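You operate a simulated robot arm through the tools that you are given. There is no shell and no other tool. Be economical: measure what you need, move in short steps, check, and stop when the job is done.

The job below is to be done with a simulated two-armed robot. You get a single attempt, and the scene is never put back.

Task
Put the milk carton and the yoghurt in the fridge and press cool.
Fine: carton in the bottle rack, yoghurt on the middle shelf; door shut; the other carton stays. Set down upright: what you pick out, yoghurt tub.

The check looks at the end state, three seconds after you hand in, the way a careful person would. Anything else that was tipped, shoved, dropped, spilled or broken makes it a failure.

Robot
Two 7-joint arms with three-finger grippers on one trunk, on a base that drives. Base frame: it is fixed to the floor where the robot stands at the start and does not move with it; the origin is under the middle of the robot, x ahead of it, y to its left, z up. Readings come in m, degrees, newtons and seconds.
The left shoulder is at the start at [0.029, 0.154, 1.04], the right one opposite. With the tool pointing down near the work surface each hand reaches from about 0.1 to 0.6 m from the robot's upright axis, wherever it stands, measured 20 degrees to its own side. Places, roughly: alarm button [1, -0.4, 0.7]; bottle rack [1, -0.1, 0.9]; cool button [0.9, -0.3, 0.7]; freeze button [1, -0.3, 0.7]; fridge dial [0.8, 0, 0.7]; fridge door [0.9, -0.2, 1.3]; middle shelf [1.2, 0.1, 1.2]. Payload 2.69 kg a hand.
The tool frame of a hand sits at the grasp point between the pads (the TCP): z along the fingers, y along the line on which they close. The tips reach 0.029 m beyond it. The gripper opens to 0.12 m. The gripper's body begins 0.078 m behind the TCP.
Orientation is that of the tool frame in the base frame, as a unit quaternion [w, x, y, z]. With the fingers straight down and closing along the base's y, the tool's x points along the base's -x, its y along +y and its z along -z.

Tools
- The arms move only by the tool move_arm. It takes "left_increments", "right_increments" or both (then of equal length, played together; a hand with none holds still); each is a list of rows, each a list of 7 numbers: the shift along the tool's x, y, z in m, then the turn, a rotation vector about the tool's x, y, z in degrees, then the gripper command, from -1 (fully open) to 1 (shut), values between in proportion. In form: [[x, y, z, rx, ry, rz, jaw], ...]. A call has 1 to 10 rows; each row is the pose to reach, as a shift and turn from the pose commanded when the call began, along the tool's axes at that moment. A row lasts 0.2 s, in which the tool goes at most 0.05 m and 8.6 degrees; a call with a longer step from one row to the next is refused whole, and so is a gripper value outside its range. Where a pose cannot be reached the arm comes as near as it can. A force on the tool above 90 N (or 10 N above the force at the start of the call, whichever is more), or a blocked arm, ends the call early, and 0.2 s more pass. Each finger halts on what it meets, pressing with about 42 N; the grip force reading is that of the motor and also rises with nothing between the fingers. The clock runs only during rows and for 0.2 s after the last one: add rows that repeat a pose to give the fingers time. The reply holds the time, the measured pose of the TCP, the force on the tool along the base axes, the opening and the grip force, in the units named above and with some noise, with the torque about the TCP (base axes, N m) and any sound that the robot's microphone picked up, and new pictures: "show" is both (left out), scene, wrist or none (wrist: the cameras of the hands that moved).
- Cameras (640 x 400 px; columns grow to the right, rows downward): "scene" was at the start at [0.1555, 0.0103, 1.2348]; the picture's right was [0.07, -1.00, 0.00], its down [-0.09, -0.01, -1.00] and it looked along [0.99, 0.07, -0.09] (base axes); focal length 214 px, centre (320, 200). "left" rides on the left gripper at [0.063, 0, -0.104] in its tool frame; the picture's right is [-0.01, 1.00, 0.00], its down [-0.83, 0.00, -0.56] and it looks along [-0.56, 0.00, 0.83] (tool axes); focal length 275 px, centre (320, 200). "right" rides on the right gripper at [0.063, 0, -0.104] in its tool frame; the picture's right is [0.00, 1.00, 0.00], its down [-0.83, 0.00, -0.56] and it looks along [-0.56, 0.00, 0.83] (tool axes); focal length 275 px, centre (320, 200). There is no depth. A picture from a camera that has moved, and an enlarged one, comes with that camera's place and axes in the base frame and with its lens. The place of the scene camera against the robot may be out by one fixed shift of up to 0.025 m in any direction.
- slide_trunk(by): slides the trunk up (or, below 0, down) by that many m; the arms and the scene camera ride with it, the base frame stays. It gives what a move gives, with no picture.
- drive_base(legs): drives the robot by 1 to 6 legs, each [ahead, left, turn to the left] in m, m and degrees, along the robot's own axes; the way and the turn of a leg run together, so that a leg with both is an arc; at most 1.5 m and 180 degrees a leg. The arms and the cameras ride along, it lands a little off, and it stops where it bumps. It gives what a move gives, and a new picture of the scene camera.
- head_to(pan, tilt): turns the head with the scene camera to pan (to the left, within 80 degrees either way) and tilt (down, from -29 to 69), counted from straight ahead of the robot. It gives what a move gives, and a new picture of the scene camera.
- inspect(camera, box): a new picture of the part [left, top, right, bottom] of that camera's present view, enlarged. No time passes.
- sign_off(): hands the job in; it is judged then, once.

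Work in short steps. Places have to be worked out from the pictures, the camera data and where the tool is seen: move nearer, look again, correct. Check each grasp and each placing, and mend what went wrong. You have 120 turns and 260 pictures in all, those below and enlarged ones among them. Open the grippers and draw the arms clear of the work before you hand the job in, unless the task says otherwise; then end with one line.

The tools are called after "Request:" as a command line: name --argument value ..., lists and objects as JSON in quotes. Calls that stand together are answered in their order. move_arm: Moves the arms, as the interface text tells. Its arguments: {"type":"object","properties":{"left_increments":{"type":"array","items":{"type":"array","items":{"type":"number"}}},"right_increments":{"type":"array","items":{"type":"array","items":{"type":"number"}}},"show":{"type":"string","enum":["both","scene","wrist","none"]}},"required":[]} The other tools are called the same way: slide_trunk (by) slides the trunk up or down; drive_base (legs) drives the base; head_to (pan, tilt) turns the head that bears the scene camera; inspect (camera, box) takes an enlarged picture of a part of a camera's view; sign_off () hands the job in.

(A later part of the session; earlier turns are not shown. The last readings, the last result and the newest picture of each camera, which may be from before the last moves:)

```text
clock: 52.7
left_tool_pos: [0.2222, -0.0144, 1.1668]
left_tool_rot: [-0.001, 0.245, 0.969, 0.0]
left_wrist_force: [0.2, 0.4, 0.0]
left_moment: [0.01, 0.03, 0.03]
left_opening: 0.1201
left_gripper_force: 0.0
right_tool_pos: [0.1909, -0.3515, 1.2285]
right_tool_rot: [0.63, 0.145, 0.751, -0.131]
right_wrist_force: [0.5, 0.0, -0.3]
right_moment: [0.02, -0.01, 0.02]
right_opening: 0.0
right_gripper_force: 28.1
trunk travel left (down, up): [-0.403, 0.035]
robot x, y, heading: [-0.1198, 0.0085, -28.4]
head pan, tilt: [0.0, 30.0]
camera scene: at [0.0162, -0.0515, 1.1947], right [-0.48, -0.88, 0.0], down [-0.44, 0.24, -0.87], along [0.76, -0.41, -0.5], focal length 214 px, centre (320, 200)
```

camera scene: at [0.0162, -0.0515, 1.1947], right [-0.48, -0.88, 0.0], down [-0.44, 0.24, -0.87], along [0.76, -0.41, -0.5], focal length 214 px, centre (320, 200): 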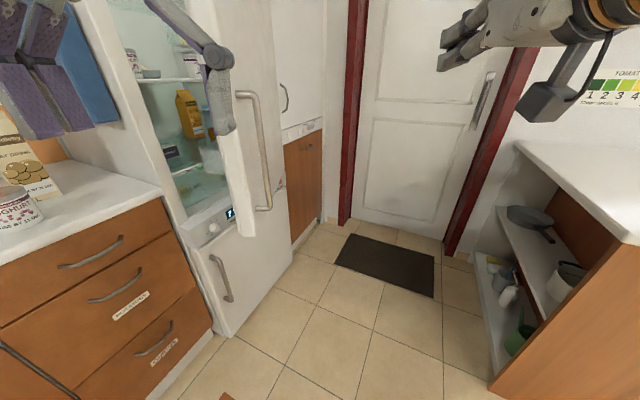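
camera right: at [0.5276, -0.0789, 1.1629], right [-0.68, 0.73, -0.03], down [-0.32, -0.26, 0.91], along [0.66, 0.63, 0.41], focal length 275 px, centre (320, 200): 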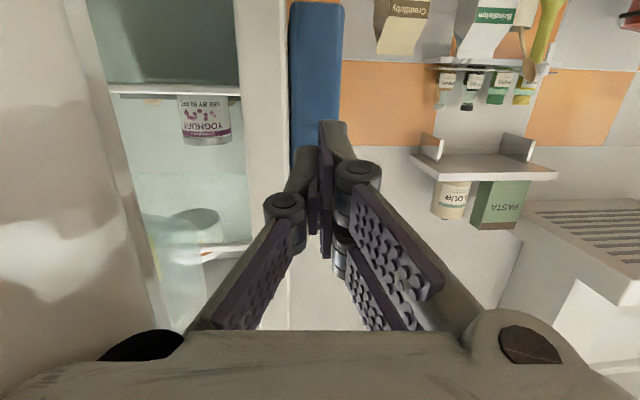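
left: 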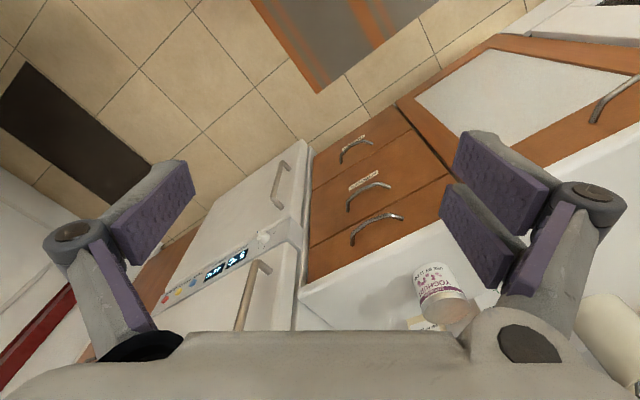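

From here the left hand is better placed for hooking. I'll pitch the left hand to point forward with its jaws shut, and fold the right hand back down out of the way.

Request:
move_arm --left_increments '[[0, 0, 0, 0, -8.5, 0, 1], [0, 0, 0, 0, -17, 0, 1], [0, 0, 0, 0, -25.5, 0, 1], [0, 0, 0, 0, -34, 0, 1], [0, 0, 0, 0, -42.5, 0, 1], [0, 0, 0, 0, -51, 0, 1], [-0.02, 0, 0, 0, -59.5, 0, 1], [-0.04, 0, 0, 0, -68, 0, 1], [-0.06, 0, 0, 0, -76.5, 0, 1], [-0.08, 0, 0, 0, -85, 0, 1]]' --right_increments '[[0, 0, -0.02, 0, 8, 0, 1], [0, 0, -0.04, 0, 16, 0, 1], [0, 0, -0.06, 0, 24, 0, 1], [0, 0, -0.08, 0, 32, 0, 1], [0, 0, -0.1, 0, 40, 0, 1], [0, 0, -0.12, 0, 48, 0, 1], [0, 0, -0.14, 0, 56, 0, 1], [0, 0, -0.16, 0, 64, 0, 1], [0, 0, -0.18, 0, 72, 0, 1], [0, 0, -0.18, 0, 80, 0, 1]]' --show "scene"

```text
clock: 54.9
left_tool_pos: [0.2945, -0.0602, 1.1728]
left_tool_rot: [0.654, 0.181, 0.715, -0.166]
left_wrist_force: [-0.4, 0.8, 0.7]
left_moment: [-0.03, 0.01, 0.02]
left_opening: 0.0
left_gripper_force: 29.1
left hand out of reach, approached as far as the arm can: row 10
right_tool_pos: [0.0572, -0.2625, 1.1845]
right_tool_rot: [-0.001, 0.196, 0.981, -0.004]
right_wrist_force: [0.0, -0.5, 0.0]
right_moment: [0.03, 0.02, -0.04]
right_opening: 0.0
right_gripper_force: 28.7
right hand out of reach, approached as far as the arm can: row 7, 8, 9, 10
trunk travel left (down, up): [-0.403, 0.035]
robot x, y, heading: [-0.1214, 0.006, -28.6]
head pan, tilt: [0.0, 30.0]
camera scene: at [0.0173, -0.0521, 1.1944], right [-0.48, -0.88, 0.0], down [-0.44, 0.24, -0.87], along [0.76, -0.41, -0.5], focal length 214 px, centre (320, 200)
```

scene: 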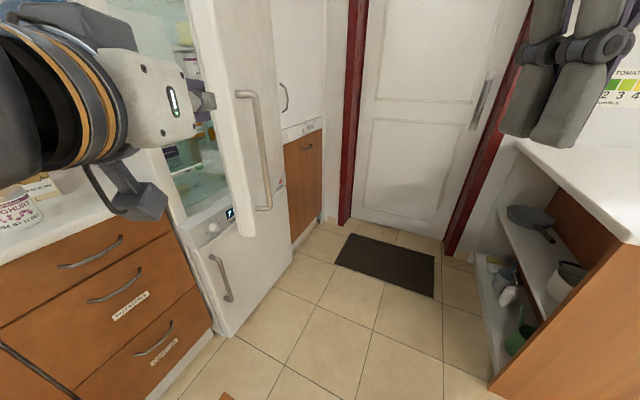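

I'll drive so that the left fingers sit just outside the gap, left of the door edge, and then check.

Request:
drive_base --legs '[[0.2, 0.25, 0]]'

Request:
inspect --camera "left" --box '[0, 0, 640, 400]'

```text
clock: 57.5
left_tool_pos: [0.5908, 0.0716, 1.1743]
left_tool_rot: [0.655, 0.181, 0.715, -0.166]
left_wrist_force: [0.0, 0.2, -0.4]
left_moment: [-0.02, 0.01, -0.01]
left_opening: 0.0004
left_gripper_force: 28.8
right_tool_pos: [0.3539, -0.1305, 1.185]
right_tool_rot: [0.001, 0.198, 0.98, -0.005]
right_wrist_force: [0.3, 0.6, -0.3]
right_moment: [0.01, 0.03, 0.01]
right_opening: 0.0
right_gripper_force: 28.3
trunk travel left (down, up): [-0.403, 0.035]
robot x, y, heading: [0.1768, 0.1401, -28.4]
head pan, tilt: [0.0, 30.0]
camera scene: at [0.314, 0.0794, 1.1947], right [-0.48, -0.88, 0.0], down [-0.44, 0.24, -0.87], along [0.76, -0.41, -0.5], focal length 214 px, centre (320, 200)
```

scene: 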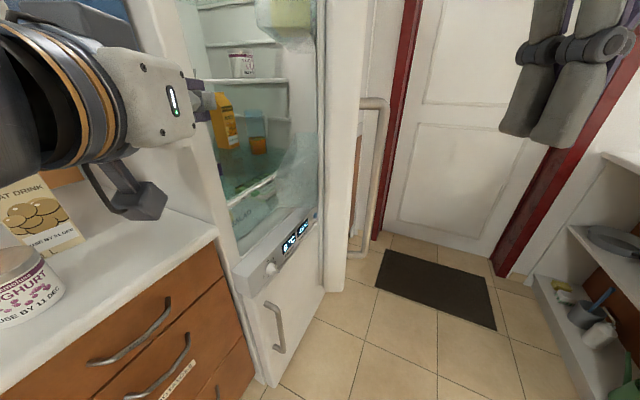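

```text
1.00 times, centred on (320, 200) of left (not enlarged: the box is as wide or as high as the picture)
camera zoom: at [0.4945, 0.1231, 1.1193], right [0.48, 0.88, 0.0], down [-0.42, 0.23, 0.88], along [0.77, -0.42, 0.48], focal length 275 px, centre (320, 200)
```

zoom: 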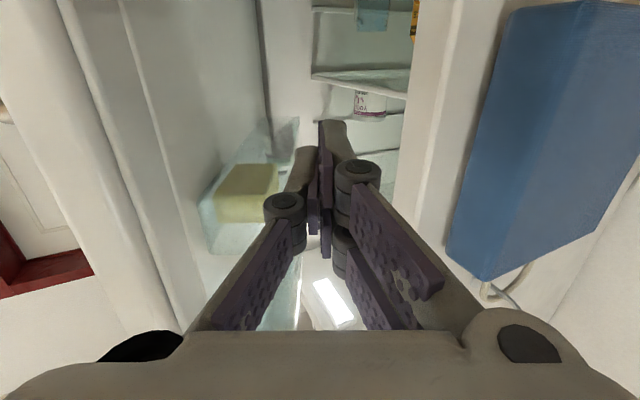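

The gap is clear ahead of the fingers, with the door on one side and the fridge wall on the other. I'll insert 0.08 m and pull by driving right 0.2 m.

Request:
drive_base --legs '[[0.08, 0, 0], [0.0, -0.2, 0]]'

```text
clock: 60.3
left_tool_pos: [0.5709, -0.1377, 1.1732]
left_tool_rot: [0.656, 0.18, 0.715, -0.165]
left_wrist_force: [-0.6, 0.0, 0.0]
left_moment: [0.0, 0.01, 0.03]
left_opening: 0.0001
left_gripper_force: 28.5
right_tool_pos: [0.3336, -0.3423, 1.1855]
right_tool_rot: [0.001, 0.195, 0.981, -0.006]
right_wrist_force: [0.5, -1.0, 0.4]
right_moment: [0.03, 0.01, -0.03]
right_opening: 0.0003
right_gripper_force: 28.8
trunk travel left (down, up): [-0.403, 0.035]
robot x, y, heading: [0.1565, -0.0735, -28.2]
head pan, tilt: [0.0, 30.0]
camera scene: at [0.2931, -0.132, 1.1947], right [-0.47, -0.88, 0.0], down [-0.44, 0.24, -0.87], along [0.76, -0.41, -0.5], focal length 214 px, centre (320, 200)
```

scene: 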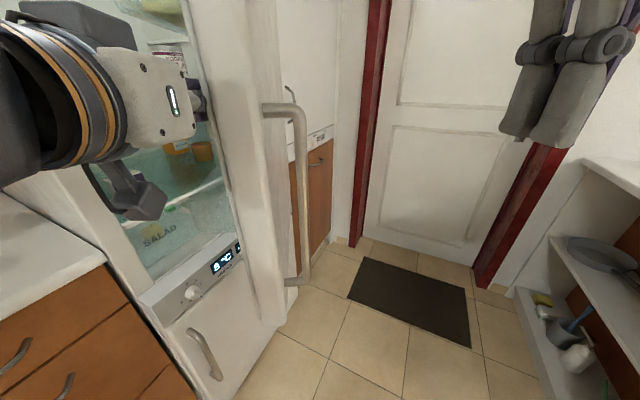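

The door is following. I'll keep pulling right with a slight left turn to stay aligned with the door.

Request:
drive_base --legs '[[-0.02, -0.25, 12]]'

```text
clock: 62.8
left_tool_pos: [0.4648, -0.2661, 1.1741]
left_tool_rot: [0.669, 0.103, 0.73, -0.095]
left_wrist_force: [0.8, -0.2, 0.4]
left_moment: [-0.03, -0.03, -0.01]
left_opening: 0.0002
left_gripper_force: 28.5
right_tool_pos: [0.2752, -0.5124, 1.1844]
right_tool_rot: [0.001, 0.091, 0.996, -0.006]
right_wrist_force: [-0.3, -0.1, 0.3]
right_moment: [0.03, 0.01, 0.01]
right_opening: 0.0001
right_gripper_force: 28.6
trunk travel left (down, up): [-0.403, 0.035]
robot x, y, heading: [0.0467, -0.2885, -16.6]
head pan, tilt: [0.0, 30.0]
camera scene: at [0.1943, -0.3209, 1.1947], right [-0.28, -0.96, 0.0], down [-0.48, 0.14, -0.87], along [0.83, -0.24, -0.5], focal length 214 px, centre (320, 200)
```

scene: 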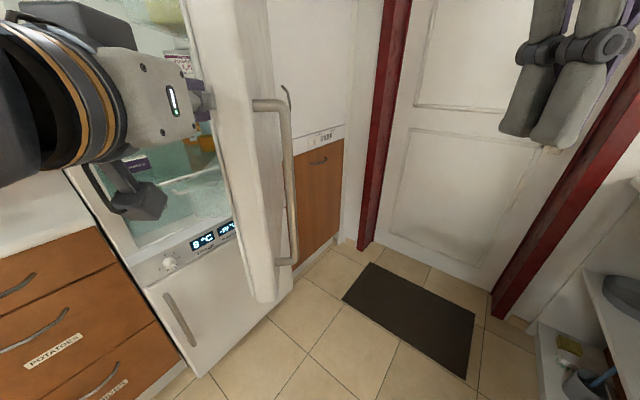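

The door is about 41° open but the hand is near its edge. I'll go ahead 0.07 m, then pull right again.

Request:
drive_base --legs '[[0.08, 0, 0], [0, -0.22, 8]]'

```text
clock: 63.6
left_tool_pos: [0.4706, -0.2738, 1.1747]
left_tool_rot: [0.673, 0.116, 0.723, -0.1]
left_wrist_force: [-37.8, 8.4, 2.2]
left_moment: [-0.5, -0.75, -0.06]
left_opening: 0.0
left_gripper_force: 28.5
right_tool_pos: [0.2906, -0.5192, 1.1862]
right_tool_rot: [0.003, 0.092, 0.996, -0.005]
right_wrist_force: [-0.1, -0.5, 0.8]
right_moment: [0.02, 0.0, 0.0]
right_opening: 0.0001
right_gripper_force: 28.8
trunk travel left (down, up): [-0.403, 0.035]
robot x, y, heading: [0.0657, -0.2916, -16.1]
head pan, tilt: [0.0, 30.0]
stopped in leg 1: the force on the tool passed its limit at 121 N (the readings are from after the stop); the commanded pose is now the measured one
camera scene: at [0.2075, -0.325, 1.1954], right [-0.28, -0.96, 0.0], down [-0.48, 0.14, -0.87], along [0.83, -0.24, -0.5], focal length 214 px, centre (320, 200)
```

scene: 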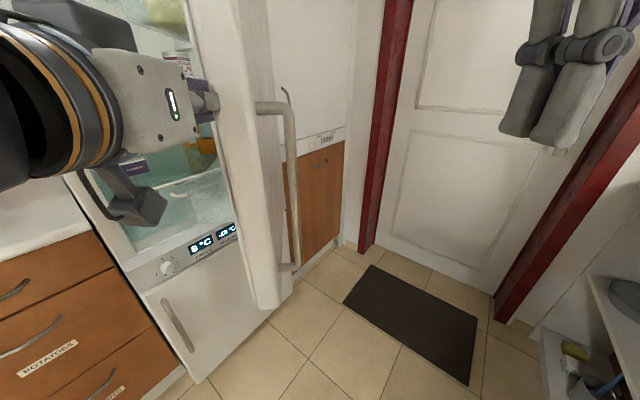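

The fingertips hit the door edge head-on. I'll back off, shift left 0.08 m, go in deeper and then pull.

Request:
drive_base --legs '[[-0.04, 0, 0], [0, 0.09, 0], [0.14, 0, 0], [0, -0.2, 0]]'

```text
clock: 68.1
left_tool_pos: [0.5438, -0.3988, 1.1734]
left_tool_rot: [0.669, 0.114, 0.728, -0.098]
left_wrist_force: [-0.1, 0.5, 0.2]
left_moment: [0.01, 0.03, 0.04]
left_opening: 0.0
left_gripper_force: 28.1
right_tool_pos: [0.3621, -0.6433, 1.1844]
right_tool_rot: [0.001, 0.09, 0.996, -0.005]
right_wrist_force: [-0.2, 0.1, -0.3]
right_moment: [0.03, 0.01, 0.01]
right_opening: 0.0
right_gripper_force: 28.4
trunk travel left (down, up): [-0.403, 0.035]
robot x, y, heading: [0.1291, -0.4215, -16.1]
head pan, tilt: [0.0, 30.0]
camera scene: at [0.2788, -0.452, 1.1947], right [-0.28, -0.96, 0.0], down [-0.48, 0.14, -0.87], along [0.83, -0.24, -0.5], focal length 214 px, centre (320, 200)
```

scene: 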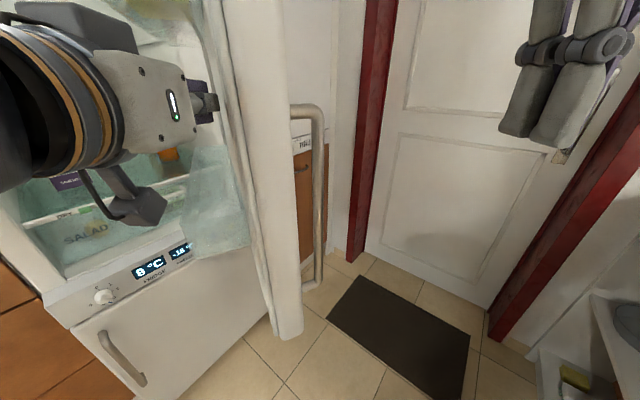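

The door is now about 61° open and moving freely. One more short pull of 0.12 m.

Request:
drive_base --legs '[[0.03, -0.13, 0]]'

```text
clock: 69.8
left_tool_pos: [0.5356, -0.5355, 1.1725]
left_tool_rot: [0.669, 0.114, 0.728, -0.098]
left_wrist_force: [-0.3, 0.0, 0.1]
left_moment: [-0.03, -0.03, 0.0]
left_opening: 0.0002
left_gripper_force: 28.4
right_tool_pos: [0.3531, -0.7804, 1.1846]
right_tool_rot: [0.001, 0.09, 0.996, -0.006]
right_wrist_force: [-0.3, -0.3, 0.5]
right_moment: [0.04, 0.01, 0.0]
right_opening: 0.0
right_gripper_force: 28.2
trunk travel left (down, up): [-0.403, 0.035]
robot x, y, heading: [0.1191, -0.5524, -16.0]
head pan, tilt: [0.0, 30.0]
camera scene: at [0.2714, -0.5877, 1.1947], right [-0.28, -0.96, 0.0], down [-0.48, 0.14, -0.87], along [0.83, -0.24, -0.5], focal length 214 px, centre (320, 200)
```

scene: 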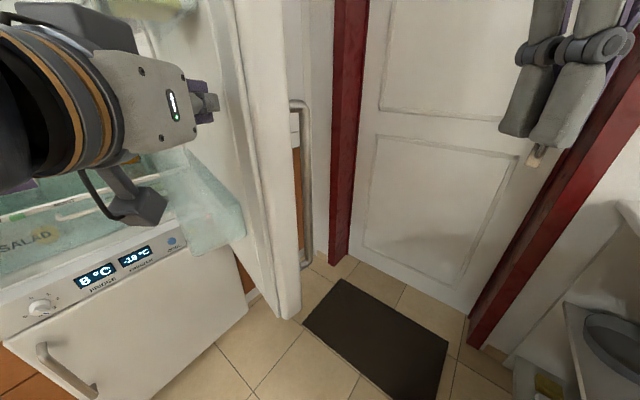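

The door is about 75° open, with the clear bottle rack on its inside. I'll leave it there and drive back in front of the counter, facing it squarely.

Request:
drive_base --legs '[[0, 0.4, 0], [0, 0, 51], [0.05, 0.32, 0]]'

```text
clock: 78.4
left_tool_pos: [0.3284, 0.4679, 1.1723]
left_tool_rot: [0.646, -0.214, 0.705, 0.202]
left_wrist_force: [0.0, 0.2, 0.0]
left_moment: [0.0, -0.02, 0.03]
left_opening: 0.0004
left_gripper_force: 28.6
right_tool_pos: [0.407, 0.1735, 1.1851]
right_tool_rot: [0.003, -0.351, 0.936, -0.005]
right_wrist_force: [-0.2, -0.2, -0.3]
right_moment: [-0.01, 0.0, 0.01]
right_opening: 0.0
right_gripper_force: 28.2
trunk travel left (down, up): [-0.403, 0.035]
robot x, y, heading: [0.0822, 0.1313, 35.4]
head pan, tilt: [0.0, 30.0]
camera scene: at [0.2158, 0.2123, 1.1947], right [0.58, -0.82, 0.0], down [-0.41, -0.29, -0.87], along [0.71, 0.5, -0.5], focal length 214 px, centre (320, 200)
```

scene: 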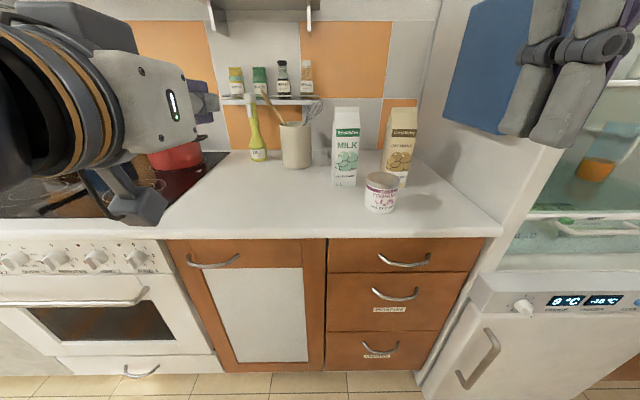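

The counter top is at z ≈ 0.90. The yoghurt centre is near f 0.80, r 0.10 and the milk near f 0.94, r 0.02. Before choosing grasps I'll look into the fridge to learn the shelf spacing.

Request:
head_to --pan -42 --tilt 5

```text
clock: 79.5
left_tool_pos: [0.3285, 0.4666, 1.1719]
left_tool_rot: [0.646, -0.213, 0.705, 0.202]
left_wrist_force: [0.5, 0.2, 0.1]
left_moment: [-0.03, 0.0, 0.01]
left_opening: 0.0
left_gripper_force: 28.7
right_tool_pos: [0.4069, 0.1727, 1.1838]
right_tool_rot: [0.003, -0.351, 0.936, -0.005]
right_wrist_force: [0.2, 0.2, -0.1]
right_moment: [-0.03, 0.0, -0.01]
right_opening: 0.0001
right_gripper_force: 27.6
trunk travel left (down, up): [-0.403, 0.035]
robot x, y, heading: [0.0873, 0.1337, 35.5]
head pan, tilt: [-42.0, 5.0]
camera scene: at [0.2335, 0.1492, 1.235], right [-0.11, -0.99, 0.0], down [-0.09, 0.01, -1.0], along [0.99, -0.11, -0.09], focal length 214 px, centre (320, 200)
```

scene: 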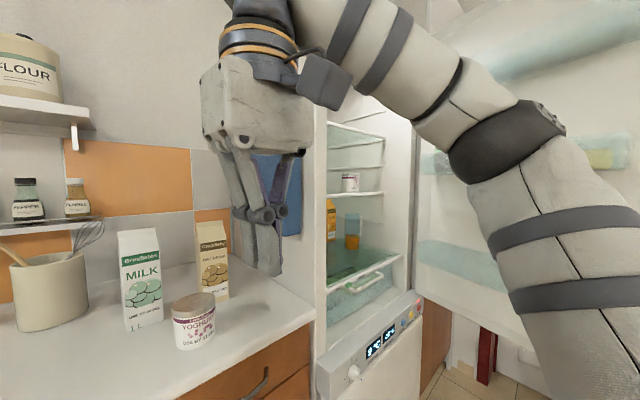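

Request:
inspect --camera "scene" --box '[300, 80, 460, 340]'

```text
1.54 times, centred on (380, 210) of scene
camera zoom: at [0.2335, 0.1492, 1.235], right [-0.11, -0.99, 0.0], down [-0.09, 0.01, -1.0], along [0.99, -0.11, -0.09], focal length 330 px, centre (228, 185)
```

zoom: 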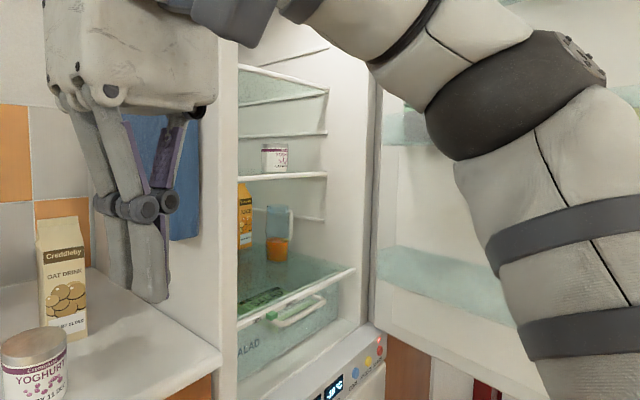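

The middle shelf surface is at z ≈ 1.18, its front edge near f 0.82, with about 0.24 m of clearance and a free left half. A grasp pitched 45° down will work for both the pick and the placing. I'll set the left hand to that pose, open, above counter height, then drive into line with the tub.

Request:
move_arm --left_increments '[[0.02, 0, 0, 0, 6, 0, -1], [0.04, 0, 0, 0, 12, 0, -1], [0.06, 0, 0, 0, 18, 0, -1], [0.08, 0, 0, 0, 24, 0, -1], [0.1, 0, 0, 0, 30, 0, -1], [0.12, 0, 0, 0, 35, 0, -1], [0.142, 0, 0, 0, 40, 0, -1]]' --show "none"

Request:
drive_base --legs '[[0, -0.295, 0]]'

Request:
head_to --pan 0 --tilt 25

```text
clock: 81.1
left_tool_pos: [0.3202, 0.4625, 1.0314]
left_tool_rot: [0.364, -0.27, 0.883, 0.117]
left_wrist_force: [-0.2, -0.1, 0.2]
left_moment: [0.01, -0.02, -0.01]
left_opening: 0.12
left_gripper_force: 0.0
right_tool_pos: [0.4074, 0.1724, 1.1855]
right_tool_rot: [0.003, -0.351, 0.936, -0.005]
right_wrist_force: [0.2, -0.1, -0.2]
right_moment: [0.01, 0.02, 0.0]
right_opening: 0.0001
right_gripper_force: 28.5
trunk travel left (down, up): [-0.403, 0.035]
robot x, y, heading: [0.0857, 0.1318, 35.5]
head pan, tilt: [-42.0, 5.0]
```

```text
clock: 83.9
left_tool_pos: [0.4864, 0.2283, 1.0318]
left_tool_rot: [0.365, -0.273, 0.882, 0.118]
left_wrist_force: [-0.9, 0.3, 0.3]
left_moment: [-0.01, -0.02, 0.01]
left_opening: 0.1202
left_gripper_force: 0.0
right_tool_pos: [0.5764, -0.0619, 1.1836]
right_tool_rot: [0.003, -0.356, 0.934, -0.006]
right_wrist_force: [0.4, -0.5, 0.7]
right_moment: [0.01, 0.01, -0.03]
right_opening: 0.0
right_gripper_force: 28.8
trunk travel left (down, up): [-0.403, 0.035]
robot x, y, heading: [0.2535, -0.1024, 35.8]
head pan, tilt: [-42.0, 5.0]
camera scene: at [0.4023, -0.086, 1.2351], right [-0.11, -0.99, 0.0], down [-0.09, 0.01, -1.0], along [0.99, -0.11, -0.09], focal length 214 px, centre (320, 200)
```

scene: 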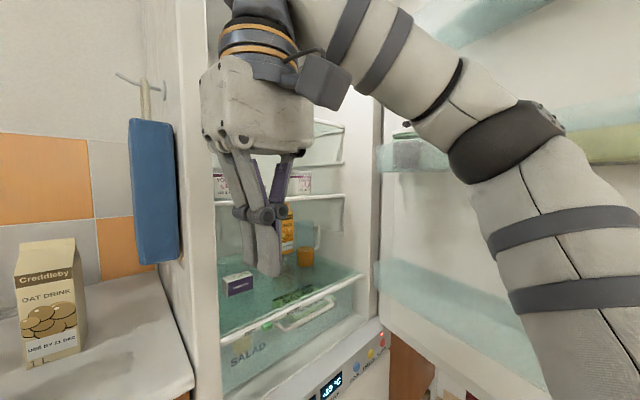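

```text
clock: 85.0
left_tool_pos: [0.4859, 0.229, 1.0314]
left_tool_rot: [0.364, -0.273, 0.883, 0.118]
left_wrist_force: [0.4, 0.2, 1.4]
left_moment: [-0.04, 0.01, 0.0]
left_opening: 0.12
left_gripper_force: 0.1
right_tool_pos: [0.577, -0.0613, 1.1845]
right_tool_rot: [0.002, -0.356, 0.935, -0.005]
right_wrist_force: [0.3, 0.6, -0.5]
right_moment: [0.03, -0.01, 0.01]
right_opening: 0.0002
right_gripper_force: 28.3
trunk travel left (down, up): [-0.403, 0.035]
robot x, y, heading: [0.2537, -0.1045, 35.9]
head pan, tilt: [0.0, 25.0]
camera scene: at [0.3856, -0.0221, 1.2027], right [0.58, -0.81, 0.0], down [-0.34, -0.25, -0.91], along [0.74, 0.53, -0.42], focal length 214 px, centre (320, 200)
```

scene: 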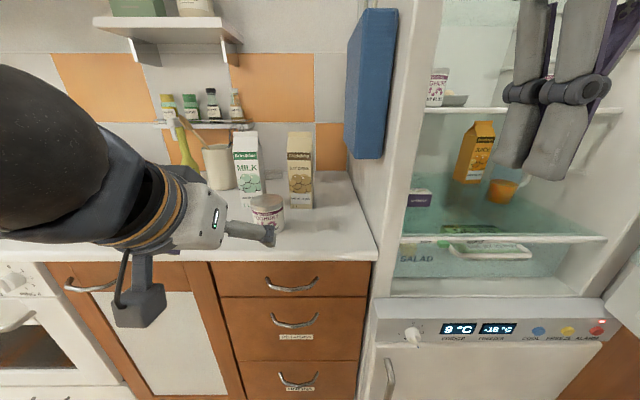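

The left hand is in line. I'll check its wrist view for the tub.

Request:
inspect --camera "left" --box '[0, 0, 640, 400]'

```text
1.00 times, centred on (320, 200) of left (not enlarged: the box is as wide or as high as the picture)
camera zoom: at [0.3878, 0.1607, 1.0598], right [-0.57, 0.82, 0.01], down [0.17, 0.1, 0.98], along [0.81, 0.56, -0.19], focal length 275 px, centre (320, 200)
```

zoom: 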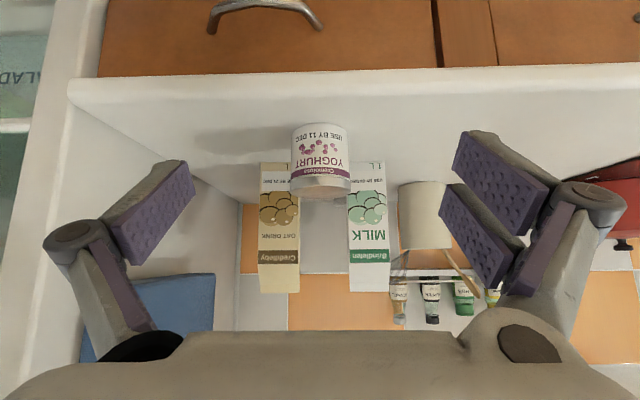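

The tub is exactly centred laterally (r ≈ 0.092), its centre near f 0.775. I'll drive ahead 0.155 m to the pre-approach point.

Request:
drive_base --legs '[[0.155, 0, 0]]'

Request:
inspect --camera "left" --box '[0, 0, 640, 400]'

```text
clock: 86.4
left_tool_pos: [0.6135, 0.3202, 1.0297]
left_tool_rot: [0.365, -0.273, 0.882, 0.118]
left_wrist_force: [0.3, 0.7, 0.2]
left_moment: [0.01, 0.0, 0.0]
left_opening: 0.1198
left_gripper_force: 0.1
right_tool_pos: [0.7023, 0.0308, 1.1846]
right_tool_rot: [0.003, -0.355, 0.935, -0.005]
right_wrist_force: [0.3, 0.7, -0.7]
right_moment: [-0.03, 0.01, -0.02]
right_opening: 0.0001
right_gripper_force: 29.2
trunk travel left (down, up): [-0.403, 0.035]
robot x, y, heading: [0.3864, -0.0104, 35.8]
head pan, tilt: [0.0, 25.0]
camera scene: at [0.5125, 0.0695, 1.2026], right [0.59, -0.81, 0.0], down [-0.34, -0.25, -0.91], along [0.73, 0.53, -0.42], focal length 214 px, centre (320, 200)
```

scene: 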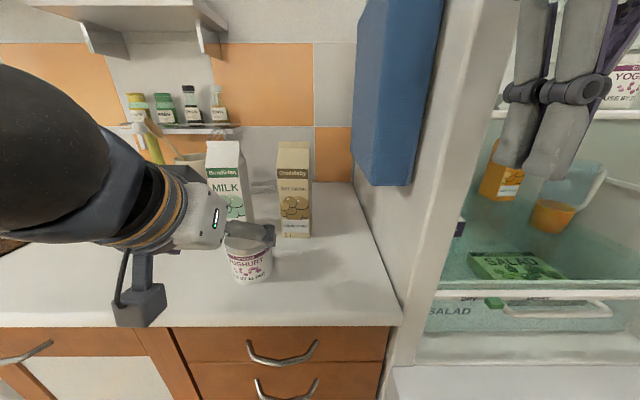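

```text
1.00 times, centred on (320, 200) of left (not enlarged: the box is as wide or as high as the picture)
camera zoom: at [0.5146, 0.2522, 1.0596], right [-0.57, 0.82, 0.01], down [0.17, 0.1, 0.98], along [0.81, 0.56, -0.19], focal length 275 px, centre (320, 200)
```

zoom: 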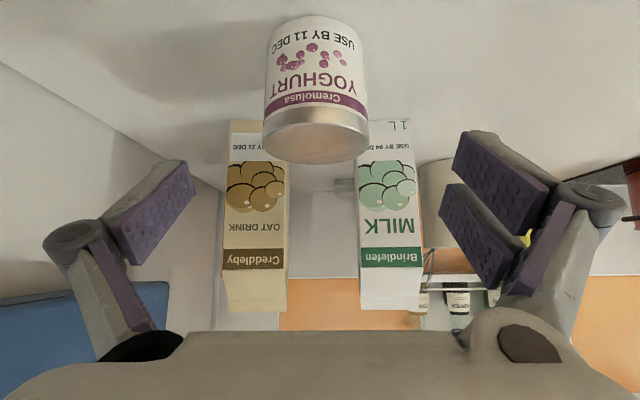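

Alignment holds. I'll advance 0.12 m along the fingers to straddle the tub.

Request:
move_arm --left_increments '[[0, 0, 0.03, 0, 0, 0, -1], [0, 0, 0.06, 0, 0, 0, -1], [0, 0, 0.09, 0, 0, 0, -1], [0, 0, 0.12, 0, 0, 0, -1], [0, 0, 0.12, 0, 0, 0, -1]]'

```text
clock: 87.6
left_tool_pos: [0.6819, 0.3709, 0.9465]
left_tool_rot: [0.365, -0.273, 0.882, 0.118]
left_wrist_force: [-0.2, 0.1, 0.3]
left_moment: [-0.02, -0.01, -0.03]
left_opening: 0.1201
left_gripper_force: 0.1
right_tool_pos: [0.7018, 0.03, 1.1854]
right_tool_rot: [0.005, -0.355, 0.935, -0.006]
right_wrist_force: [0.3, 0.6, 1.1]
right_moment: [-0.02, 0.03, -0.01]
right_opening: 0.0
right_gripper_force: 28.2
trunk travel left (down, up): [-0.403, 0.035]
robot x, y, heading: [0.3794, -0.0148, 35.5]
head pan, tilt: [0.0, 25.0]
camera scene: at [0.5116, 0.0689, 1.2027], right [0.59, -0.81, 0.0], down [-0.34, -0.25, -0.91], along [0.74, 0.53, -0.42], focal length 214 px, centre (320, 200)
camera left: at [0.5833, 0.303, 0.9758], right [-0.57, 0.82, 0.01], down [0.17, 0.1, 0.98], along [0.81, 0.56, -0.19], focal length 275 px, centre (320, 200)
```

scene: 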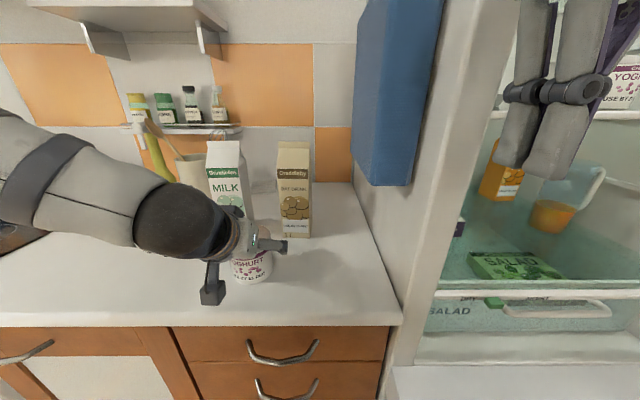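
left: 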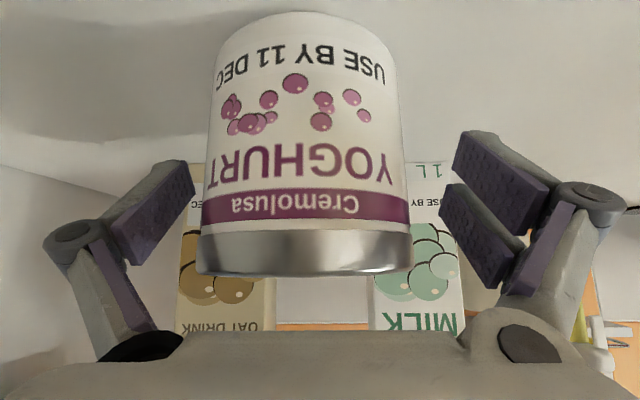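

The tub is between the fingers. Closing.

Request:
move_arm --left_increments '[[0, -0.004, 0, 0, 0, 0, -0.2], [0, -0.004, 0, 0, 0, 0, 0.3], [0, -0.004, 0, 0, 0, 0, 0.6], [0, -0.004, 0, 0, 0, 0, 1], [0, -0.004, 0, 0, 0, 0, 1]]' --show "wrist"

```text
clock: 88.8
left_tool_pos: [0.6841, 0.3659, 0.947]
left_tool_rot: [0.366, -0.274, 0.882, 0.119]
left_wrist_force: [1.8, 0.5, 2.1]
left_moment: [-0.14, -0.11, 0.04]
left_opening: 0.0762
left_gripper_force: 42.5
right_tool_pos: [0.702, 0.0299, 1.1849]
right_tool_rot: [0.004, -0.355, 0.935, -0.006]
right_wrist_force: [0.4, 1.3, 0.0]
right_moment: [-0.03, 0.0, 0.0]
right_opening: 0.0
right_gripper_force: 28.5
trunk travel left (down, up): [-0.403, 0.035]
robot x, y, heading: [0.3822, -0.0123, 35.8]
head pan, tilt: [0.0, 25.0]
camera left: at [0.5852, 0.2994, 0.976], right [-0.57, 0.82, 0.01], down [0.17, 0.1, 0.98], along [0.81, 0.56, -0.19], focal length 275 px, centre (320, 200)
```

left: 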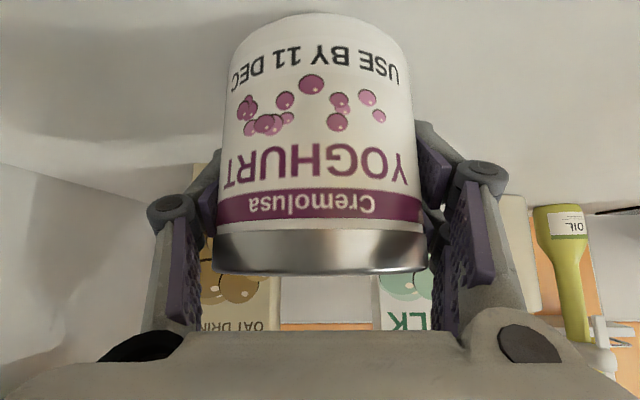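

Gripped at 0.076 m. I'll lift the tub straight up about 0.2 m.

Request:
move_arm --left_increments '[[-0.015, 0, -0.015, 0, 0, 0, 1], [-0.045, 0, -0.045, 0, 0, 0, 1], [-0.075, 0, -0.075, 0, 0, 0, 1], [-0.105, 0, -0.105, 0, 0, 0, 1], [-0.135, 0, -0.135, 0, 0, 0, 1], [-0.16, 0, -0.16, 0, 0, 0, 1]]' --show "wrist"

```text
clock: 90.2
left_tool_pos: [0.6829, 0.3617, 1.1725]
left_tool_rot: [0.364, -0.273, 0.883, 0.118]
left_wrist_force: [-0.4, -0.2, 0.3]
left_moment: [-0.03, -0.02, 0.01]
left_opening: 0.0
left_gripper_force: 28.5
right_tool_pos: [0.7021, 0.0288, 1.1846]
right_tool_rot: [0.004, -0.355, 0.935, -0.005]
right_wrist_force: [0.2, -0.6, -0.4]
right_moment: [-0.01, 0.0, 0.02]
right_opening: 0.0002
right_gripper_force: 28.0
trunk travel left (down, up): [-0.403, 0.035]
robot x, y, heading: [0.3794, -0.0129, 35.9]
head pan, tilt: [0.0, 25.0]
camera left: at [0.5863, 0.294, 1.2018], right [-0.57, 0.82, 0.01], down [0.17, 0.1, 0.98], along [0.81, 0.56, -0.19], focal length 275 px, centre (320, 200)
```

left: 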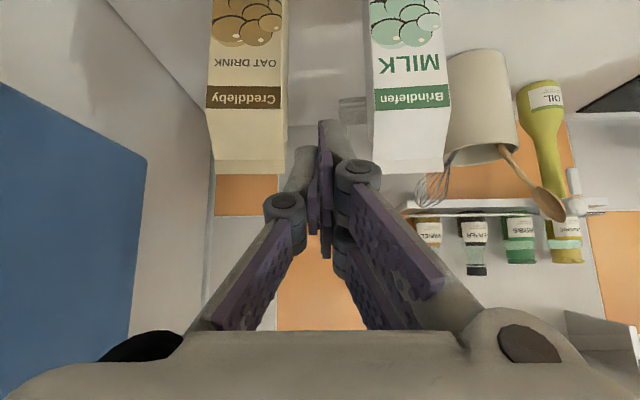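

The fingers closed on nothing: the tub slipped out. I'll check where it is.

Request:
head_to --pan 0 --tilt 40

```text
clock: 91.0
left_tool_pos: [0.6848, 0.3614, 1.1725]
left_tool_rot: [0.365, -0.273, 0.883, 0.117]
left_wrist_force: [0.2, 0.0, -0.3]
left_moment: [0.02, -0.02, -0.01]
left_opening: 0.0
left_gripper_force: 28.2
right_tool_pos: [0.7022, 0.0297, 1.1852]
right_tool_rot: [0.004, -0.355, 0.935, -0.006]
right_wrist_force: [0.1, -0.3, 0.5]
right_moment: [-0.02, -0.01, 0.04]
right_opening: 0.0
right_gripper_force: 27.7
trunk travel left (down, up): [-0.403, 0.035]
robot x, y, heading: [0.3817, -0.0119, 35.7]
head pan, tilt: [0.0, 40.0]
camera scene: at [0.5061, 0.0649, 1.1794], right [0.59, -0.81, 0.0], down [-0.52, -0.38, -0.77], along [0.62, 0.45, -0.64], focal length 214 px, centre (320, 200)
```

scene: 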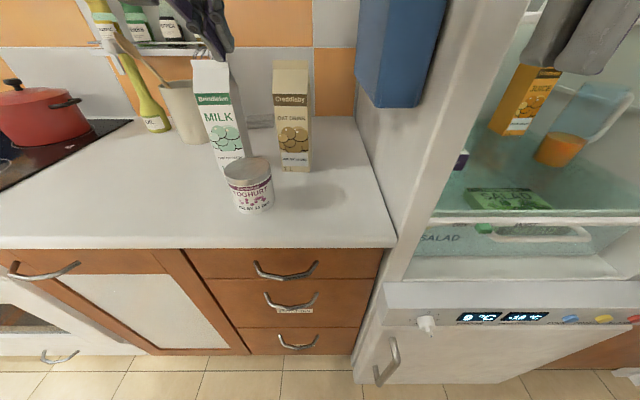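

The tub is still standing upright on the counter near the same spot, so nothing is lost. I'll return to the pre-approach pose with the hand open and re-measure.

Request:
move_arm --left_increments '[[0.032, 0, 0.008, 0, 0, 0, -1], [0.064, 0, 0.016, 0, 0, 0, -1], [0.096, 0, 0.024, 0, 0, 0, -1], [0.128, 0, 0.032, 0, 0, 0, -1], [0.16, 0, 0.04, 0, 0, 0, -1], [0.16, 0, 0.04, 0, 0, 0, -1]]' --show "wrist"

```text
clock: 92.3
left_tool_pos: [0.6103, 0.3195, 1.0307]
left_tool_rot: [0.364, -0.274, 0.882, 0.118]
left_wrist_force: [0.8, -0.3, 0.1]
left_moment: [-0.01, -0.01, -0.01]
left_opening: 0.1199
left_gripper_force: 0.1
right_tool_pos: [0.7014, 0.0298, 1.1853]
right_tool_rot: [0.004, -0.354, 0.935, -0.005]
right_wrist_force: [-0.5, -0.9, 0.0]
right_moment: [-0.03, -0.01, 0.01]
right_opening: 0.0
right_gripper_force: 28.4
trunk travel left (down, up): [-0.403, 0.035]
robot x, y, heading: [0.3794, -0.0148, 35.8]
head pan, tilt: [0.0, 40.0]
camera left: at [0.5135, 0.2508, 1.0596], right [-0.57, 0.82, 0.01], down [0.17, 0.1, 0.98], along [0.81, 0.56, -0.19], focal length 275 px, centre (320, 200)
```

left: 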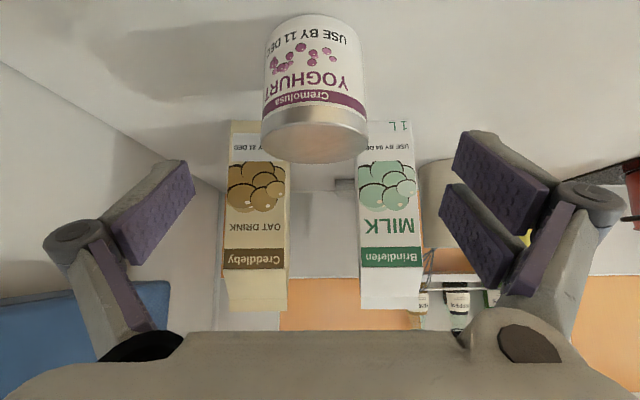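

The tub hasn't moved much. The pads likely caught the wider lid rim off-centre and squeezed it out, so I'll approach so that the pad line crosses the rim at its widest point.

Request:
move_arm --left_increments '[[-0.012, -0.004, 0.03, 0, 0, 0, -1], [-0.012, -0.004, 0.06, 0, 0, 0, -1], [-0.012, -0.004, 0.09, 0, 0, 0, -1], [-0.012, -0.004, 0.12, 0, 0, 0, -1], [-0.012, -0.004, 0.12, 0, 0, 0, -0.2], [-0.012, -0.004, 0.12, 0, 0, 0, 0.2], [-0.012, -0.004, 0.12, 0, 0, 0, 0.5], [-0.012, -0.004, 0.12, 0, 0, 0, 1], [-0.012, -0.004, 0.12, 0, 0, 0, 1]]' --show "wrist"

```text
clock: 94.3
left_tool_pos: [0.6924, 0.3659, 0.9547]
left_tool_rot: [0.364, -0.273, 0.883, 0.118]
left_wrist_force: [0.2, 0.1, -0.4]
left_moment: [-0.01, -0.08, 0.01]
left_opening: 0.0754
left_gripper_force: 42.2
right_tool_pos: [0.7024, 0.0303, 1.1847]
right_tool_rot: [0.003, -0.355, 0.935, -0.005]
right_wrist_force: [0.9, 0.4, 0.2]
right_moment: [0.01, -0.05, 0.0]
right_opening: 0.0001
right_gripper_force: 28.4
trunk travel left (down, up): [-0.403, 0.035]
robot x, y, heading: [0.3818, -0.0134, 35.6]
head pan, tilt: [0.0, 40.0]
camera left: at [0.5936, 0.2974, 0.9836], right [-0.57, 0.82, 0.01], down [0.17, 0.1, 0.98], along [0.81, 0.56, -0.19], focal length 275 px, centre (320, 200)
```

left: 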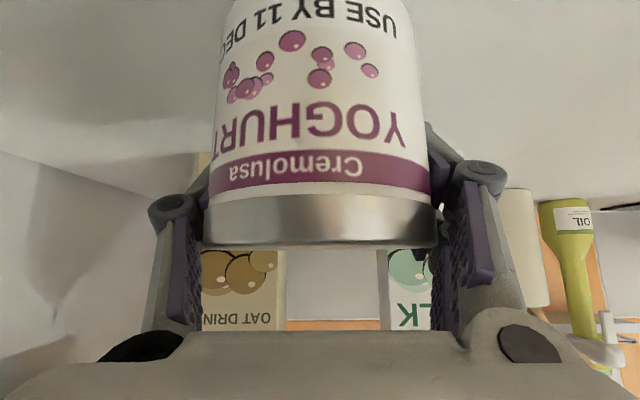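

Opening 0.0754. I'll lift slowly by 0.03 m and check.

Request:
move_arm --left_increments '[[0, 0, 0, 0, 0, 0, 1], [-0.004, 0, -0.004, 0, 0, 0, 1], [-0.008, 0, -0.008, 0, 0, 0, 1], [-0.014, 0, -0.014, 0, 0, 0, 1], [-0.021, 0, -0.021, 0, 0, 0, 1]]' --show "both"

```text
clock: 95.5
left_tool_pos: [0.6919, 0.3656, 0.9845]
left_tool_rot: [0.364, -0.274, 0.882, 0.118]
left_wrist_force: [-0.4, 0.1, -2.3]
left_moment: [0.02, -0.01, 0.04]
left_opening: 0.0758
left_gripper_force: 42.3
right_tool_pos: [0.7012, 0.0288, 1.1851]
right_tool_rot: [0.004, -0.355, 0.935, -0.005]
right_wrist_force: [-0.2, -0.5, 0.1]
right_moment: [0.05, -0.01, 0.01]
right_opening: 0.0
right_gripper_force: 28.5
trunk travel left (down, up): [-0.403, 0.035]
robot x, y, heading: [0.383, -0.0143, 35.7]
head pan, tilt: [0.0, 40.0]
camera scene: at [0.5061, 0.0649, 1.1793], right [0.58, -0.81, 0.0], down [-0.52, -0.38, -0.77], along [0.62, 0.45, -0.64], focal length 214 px, centre (320, 200)
camera left: at [0.5941, 0.2985, 1.0132], right [-0.57, 0.82, 0.01], down [0.17, 0.1, 0.98], along [0.81, 0.56, -0.19], focal length 275 px, centre (320, 200)
```

scene: 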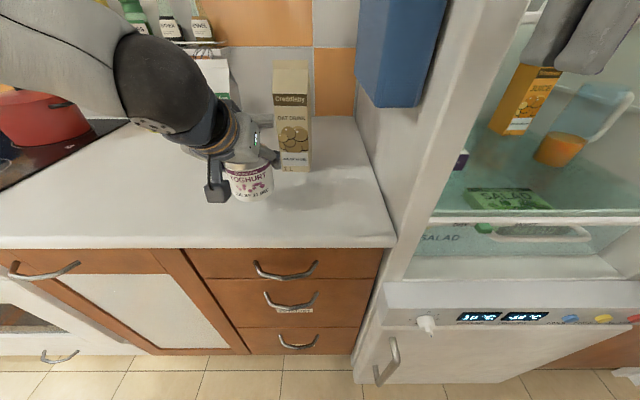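
left: 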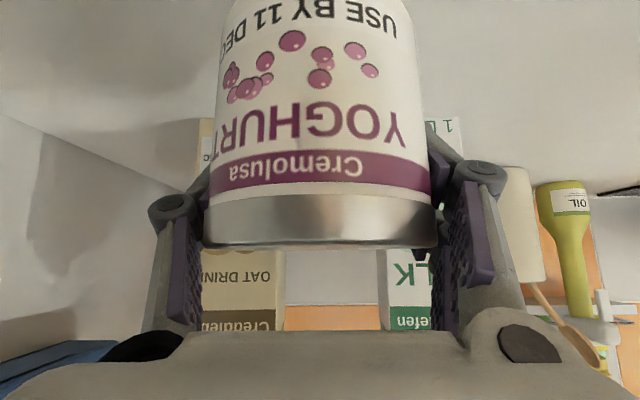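

It's held and moving with the hand. I'll lift to carrying height.

Request:
move_arm --left_increments '[[-0.015, 0, -0.015, 0, 0, 0, 1], [-0.038, 0, -0.038, 0, 0, 0, 1], [-0.062, 0, -0.062, 0, 0, 0, 1], [-0.086, 0, -0.086, 0, 0, 0, 1], [-0.11, 0, -0.11, 0, 0, 0, 1], [-0.134, 0, -0.134, 0, 0, 0, 1], [-0.158, 0, -0.158, 0, 0, 0, 1], [-0.182, 0, -0.182, 0, 0, 0, 1], [-0.2, 0, -0.2, 0, 0, 0, 1]]' --show "wrist"

```text
clock: 97.5
left_tool_pos: [0.6939, 0.3607, 1.2664]
left_tool_rot: [0.365, -0.273, 0.882, 0.118]
left_wrist_force: [0.5, -0.2, -2.8]
left_moment: [-0.01, -0.01, 0.01]
left_opening: 0.0756
left_gripper_force: 42.1
right_tool_pos: [0.7031, 0.0301, 1.1851]
right_tool_rot: [0.002, -0.355, 0.935, -0.006]
right_wrist_force: [0.6, 0.0, 0.2]
right_moment: [0.01, -0.02, 0.01]
right_opening: 0.0
right_gripper_force: 28.5
trunk travel left (down, up): [-0.403, 0.035]
robot x, y, heading: [0.3804, -0.015, 35.7]
head pan, tilt: [0.0, 40.0]
camera left: at [0.5961, 0.2927, 1.295], right [-0.57, 0.82, 0.01], down [0.17, 0.1, 0.98], along [0.81, 0.56, -0.19], focal length 275 px, centre (320, 200)
```

left: 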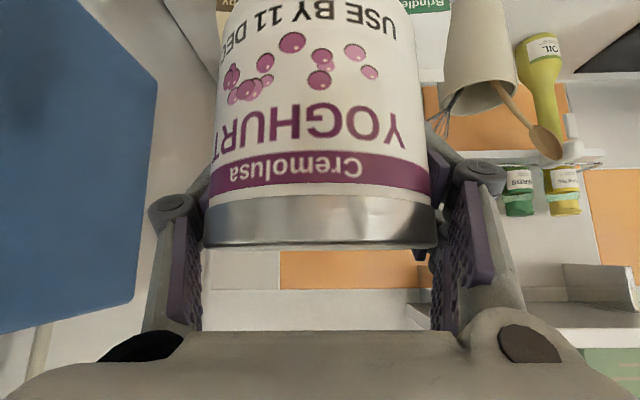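

Carrying at z 1.27. I'll back away from the counter and shift right to look into the fridge.

Request:
drive_base --legs '[[-0.33, 0, 0], [0, -0.2, 0]]'

Request:
head_to --pan -25 --tilt 10

```text
clock: 101.5
left_tool_pos: [0.5459, 0.0094, 1.2666]
left_tool_rot: [0.364, -0.28, 0.88, 0.121]
left_wrist_force: [0.4, -0.8, -2.4]
left_moment: [0.05, 0.0, -0.01]
left_opening: 0.0756
left_gripper_force: 42.0
right_tool_pos: [0.5596, -0.3208, 1.185]
right_tool_rot: [0.002, -0.362, 0.932, -0.005]
right_wrist_force: [0.6, 0.6, 0.2]
right_moment: [0.04, 0.02, -0.01]
right_opening: 0.0
right_gripper_force: 28.2
trunk travel left (down, up): [-0.403, 0.035]
robot x, y, heading: [0.2404, -0.3691, 36.9]
head pan, tilt: [0.0, 40.0]
camera scene: at [0.3623, -0.2893, 1.1793], right [0.6, -0.8, 0.0], down [-0.52, -0.38, -0.77], along [0.61, 0.46, -0.64], focal length 214 px, centre (320, 200)
```

scene: 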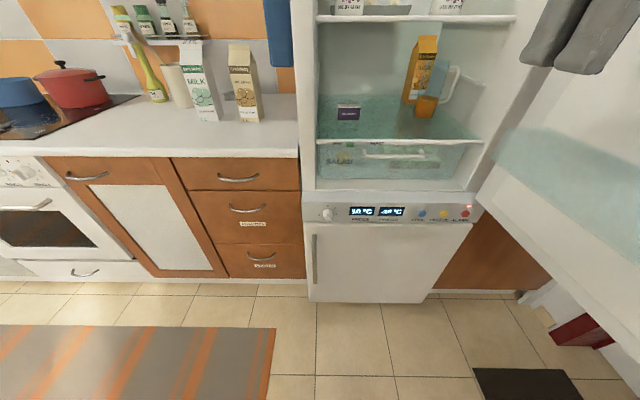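

```text
clock: 102.5
left_tool_pos: [0.5456, 0.0099, 1.2653]
left_tool_rot: [0.363, -0.281, 0.88, 0.121]
left_wrist_force: [-0.4, -0.1, -2.3]
left_moment: [0.04, -0.03, -0.02]
left_opening: 0.0756
left_gripper_force: 42.4
right_tool_pos: [0.559, -0.3213, 1.1852]
right_tool_rot: [0.003, -0.362, 0.932, -0.006]
right_wrist_force: [0.5, 0.3, 0.3]
right_moment: [-0.01, 0.0, 0.01]
right_opening: 0.0
right_gripper_force: 28.2
trunk travel left (down, up): [-0.403, 0.035]
robot x, y, heading: [0.237, -0.3707, 36.7]
head pan, tilt: [-25.0, 10.0]
camera scene: at [0.3851, -0.321, 1.2269], right [0.2, -0.98, 0.0], down [-0.17, -0.04, -0.98], along [0.96, 0.2, -0.17], focal length 214 px, centre (320, 200)
```

scene: 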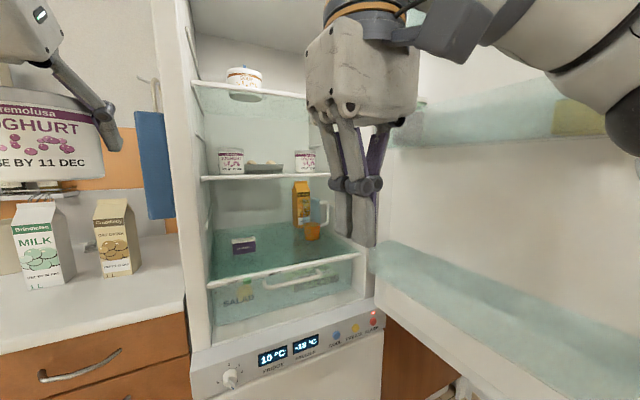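

This is a good interior view. I'll zoom on the middle shelf to find the free space.

Request:
inspect --camera "scene" --box '[185, 55, 345, 195]'

Request:
inspect --camera "scene" --box '[340, 80, 640, 390]'

```text
2.86 times, centred on (265, 125) of scene
camera zoom: at [0.3851, -0.321, 1.2269], right [0.2, -0.98, 0.0], down [-0.17, -0.04, -0.98], along [0.96, 0.2, -0.17], focal length 613 px, centre (477, 414)
```

zoom: 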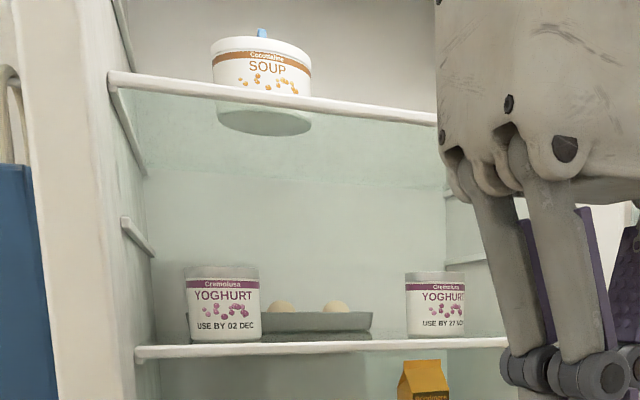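

```text
1.29 times, centred on (490, 235) of scene
camera zoom: at [0.3851, -0.321, 1.2269], right [0.2, -0.98, 0.0], down [-0.17, -0.04, -0.98], along [0.96, 0.2, -0.17], focal length 277 px, centre (101, 155)
```

zoom: 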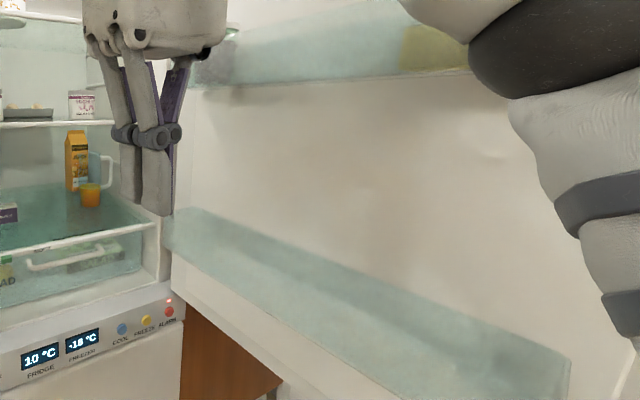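

The middle shelf holds a tub on the left, a tray in the middle and a tub on the right. I need a higher view for exact gaps, so I'll raise the right hand and tilt its camera into the fridge.

Request:
move_arm --right_increments '[[-0.03, 0, -0.03, 0, -5, 0, 1], [-0.06, 0, -0.06, 0, -10, 0, 1], [-0.09, 0, -0.09, 0, -15, 0, 1], [-0.12, 0, -0.12, 0, -20, 0, 1], [-0.15, 0, -0.15, 0, -25, 0, 1]]' --show "wrist"

```text
clock: 103.7
left_tool_pos: [0.5458, 0.0081, 1.2659]
left_tool_rot: [0.365, -0.28, 0.88, 0.122]
left_wrist_force: [-0.4, -1.2, -2.2]
left_moment: [0.07, -0.03, 0.05]
left_opening: 0.0759
left_gripper_force: 41.6
right_tool_pos: [0.6664, -0.2293, 1.3032]
right_tool_rot: [0.206, -0.354, 0.909, 0.074]
right_wrist_force: [0.0, -1.1, -0.2]
right_moment: [0.06, 0.05, -0.01]
right_opening: 0.0
right_gripper_force: 29.0
right hand out of reach, approached as far as the arm can: row 1, 2, 3, 4, 5
trunk travel left (down, up): [-0.403, 0.035]
robot x, y, heading: [0.239, -0.3696, 36.6]
head pan, tilt: [-25.0, 10.0]
camera right: at [0.5917, -0.2983, 1.3712], right [-0.68, 0.73, -0.01], down [0.37, 0.36, 0.86], along [0.64, 0.58, -0.51], focal length 275 px, centre (320, 200)
```

right: 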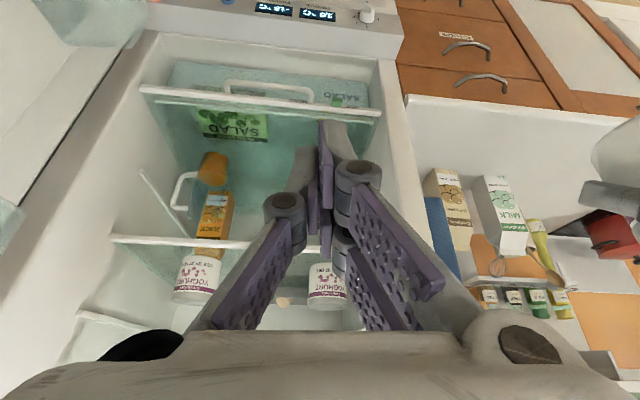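

The view helps: shelf front edge f ≈ 0.80, left tub around (f 0.93, r 0.50), right tub around (0.92, 0.755). I'll open these fingers and tilt up a bit more to see the tray between them.

Request:
move_arm --right_increments '[[0, 0, 0, 0, -5, 0, -1], [0, 0, 0, 0, -10, 0, -1], [0, 0, 0, 0, -15, 0, -1], [0, 0, 0, 0, -15, 0, -1]]' --show "wrist"

```text
clock: 104.7
left_tool_pos: [0.546, 0.0097, 1.2658]
left_tool_rot: [0.364, -0.28, 0.88, 0.12]
left_wrist_force: [-0.1, 0.2, -2.9]
left_moment: [0.03, -0.04, -0.03]
left_opening: 0.0758
left_gripper_force: 42.1
right_tool_pos: [0.667, -0.224, 1.304]
right_tool_rot: [0.322, -0.341, 0.875, 0.118]
right_wrist_force: [0.0, -0.3, 0.8]
right_moment: [-0.04, -0.03, 0.01]
right_opening: 0.1197
right_gripper_force: 0.0
trunk travel left (down, up): [-0.403, 0.035]
robot x, y, heading: [0.2376, -0.3733, 36.6]
head pan, tilt: [-25.0, 10.0]
camera right: at [0.5814, -0.3023, 1.3431], right [-0.68, 0.74, -0.01], down [0.19, 0.2, 0.96], along [0.71, 0.65, -0.28], focal length 275 px, centre (320, 200)
```

right: 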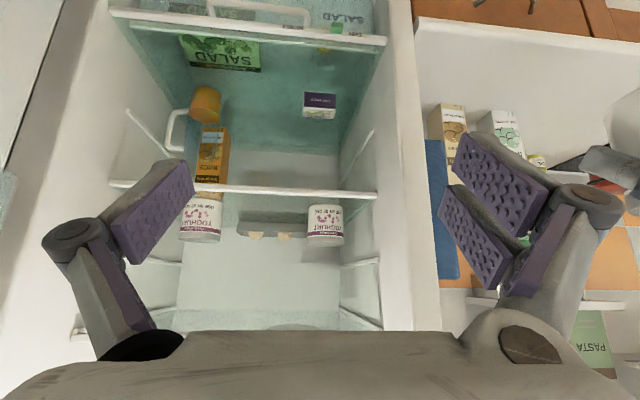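

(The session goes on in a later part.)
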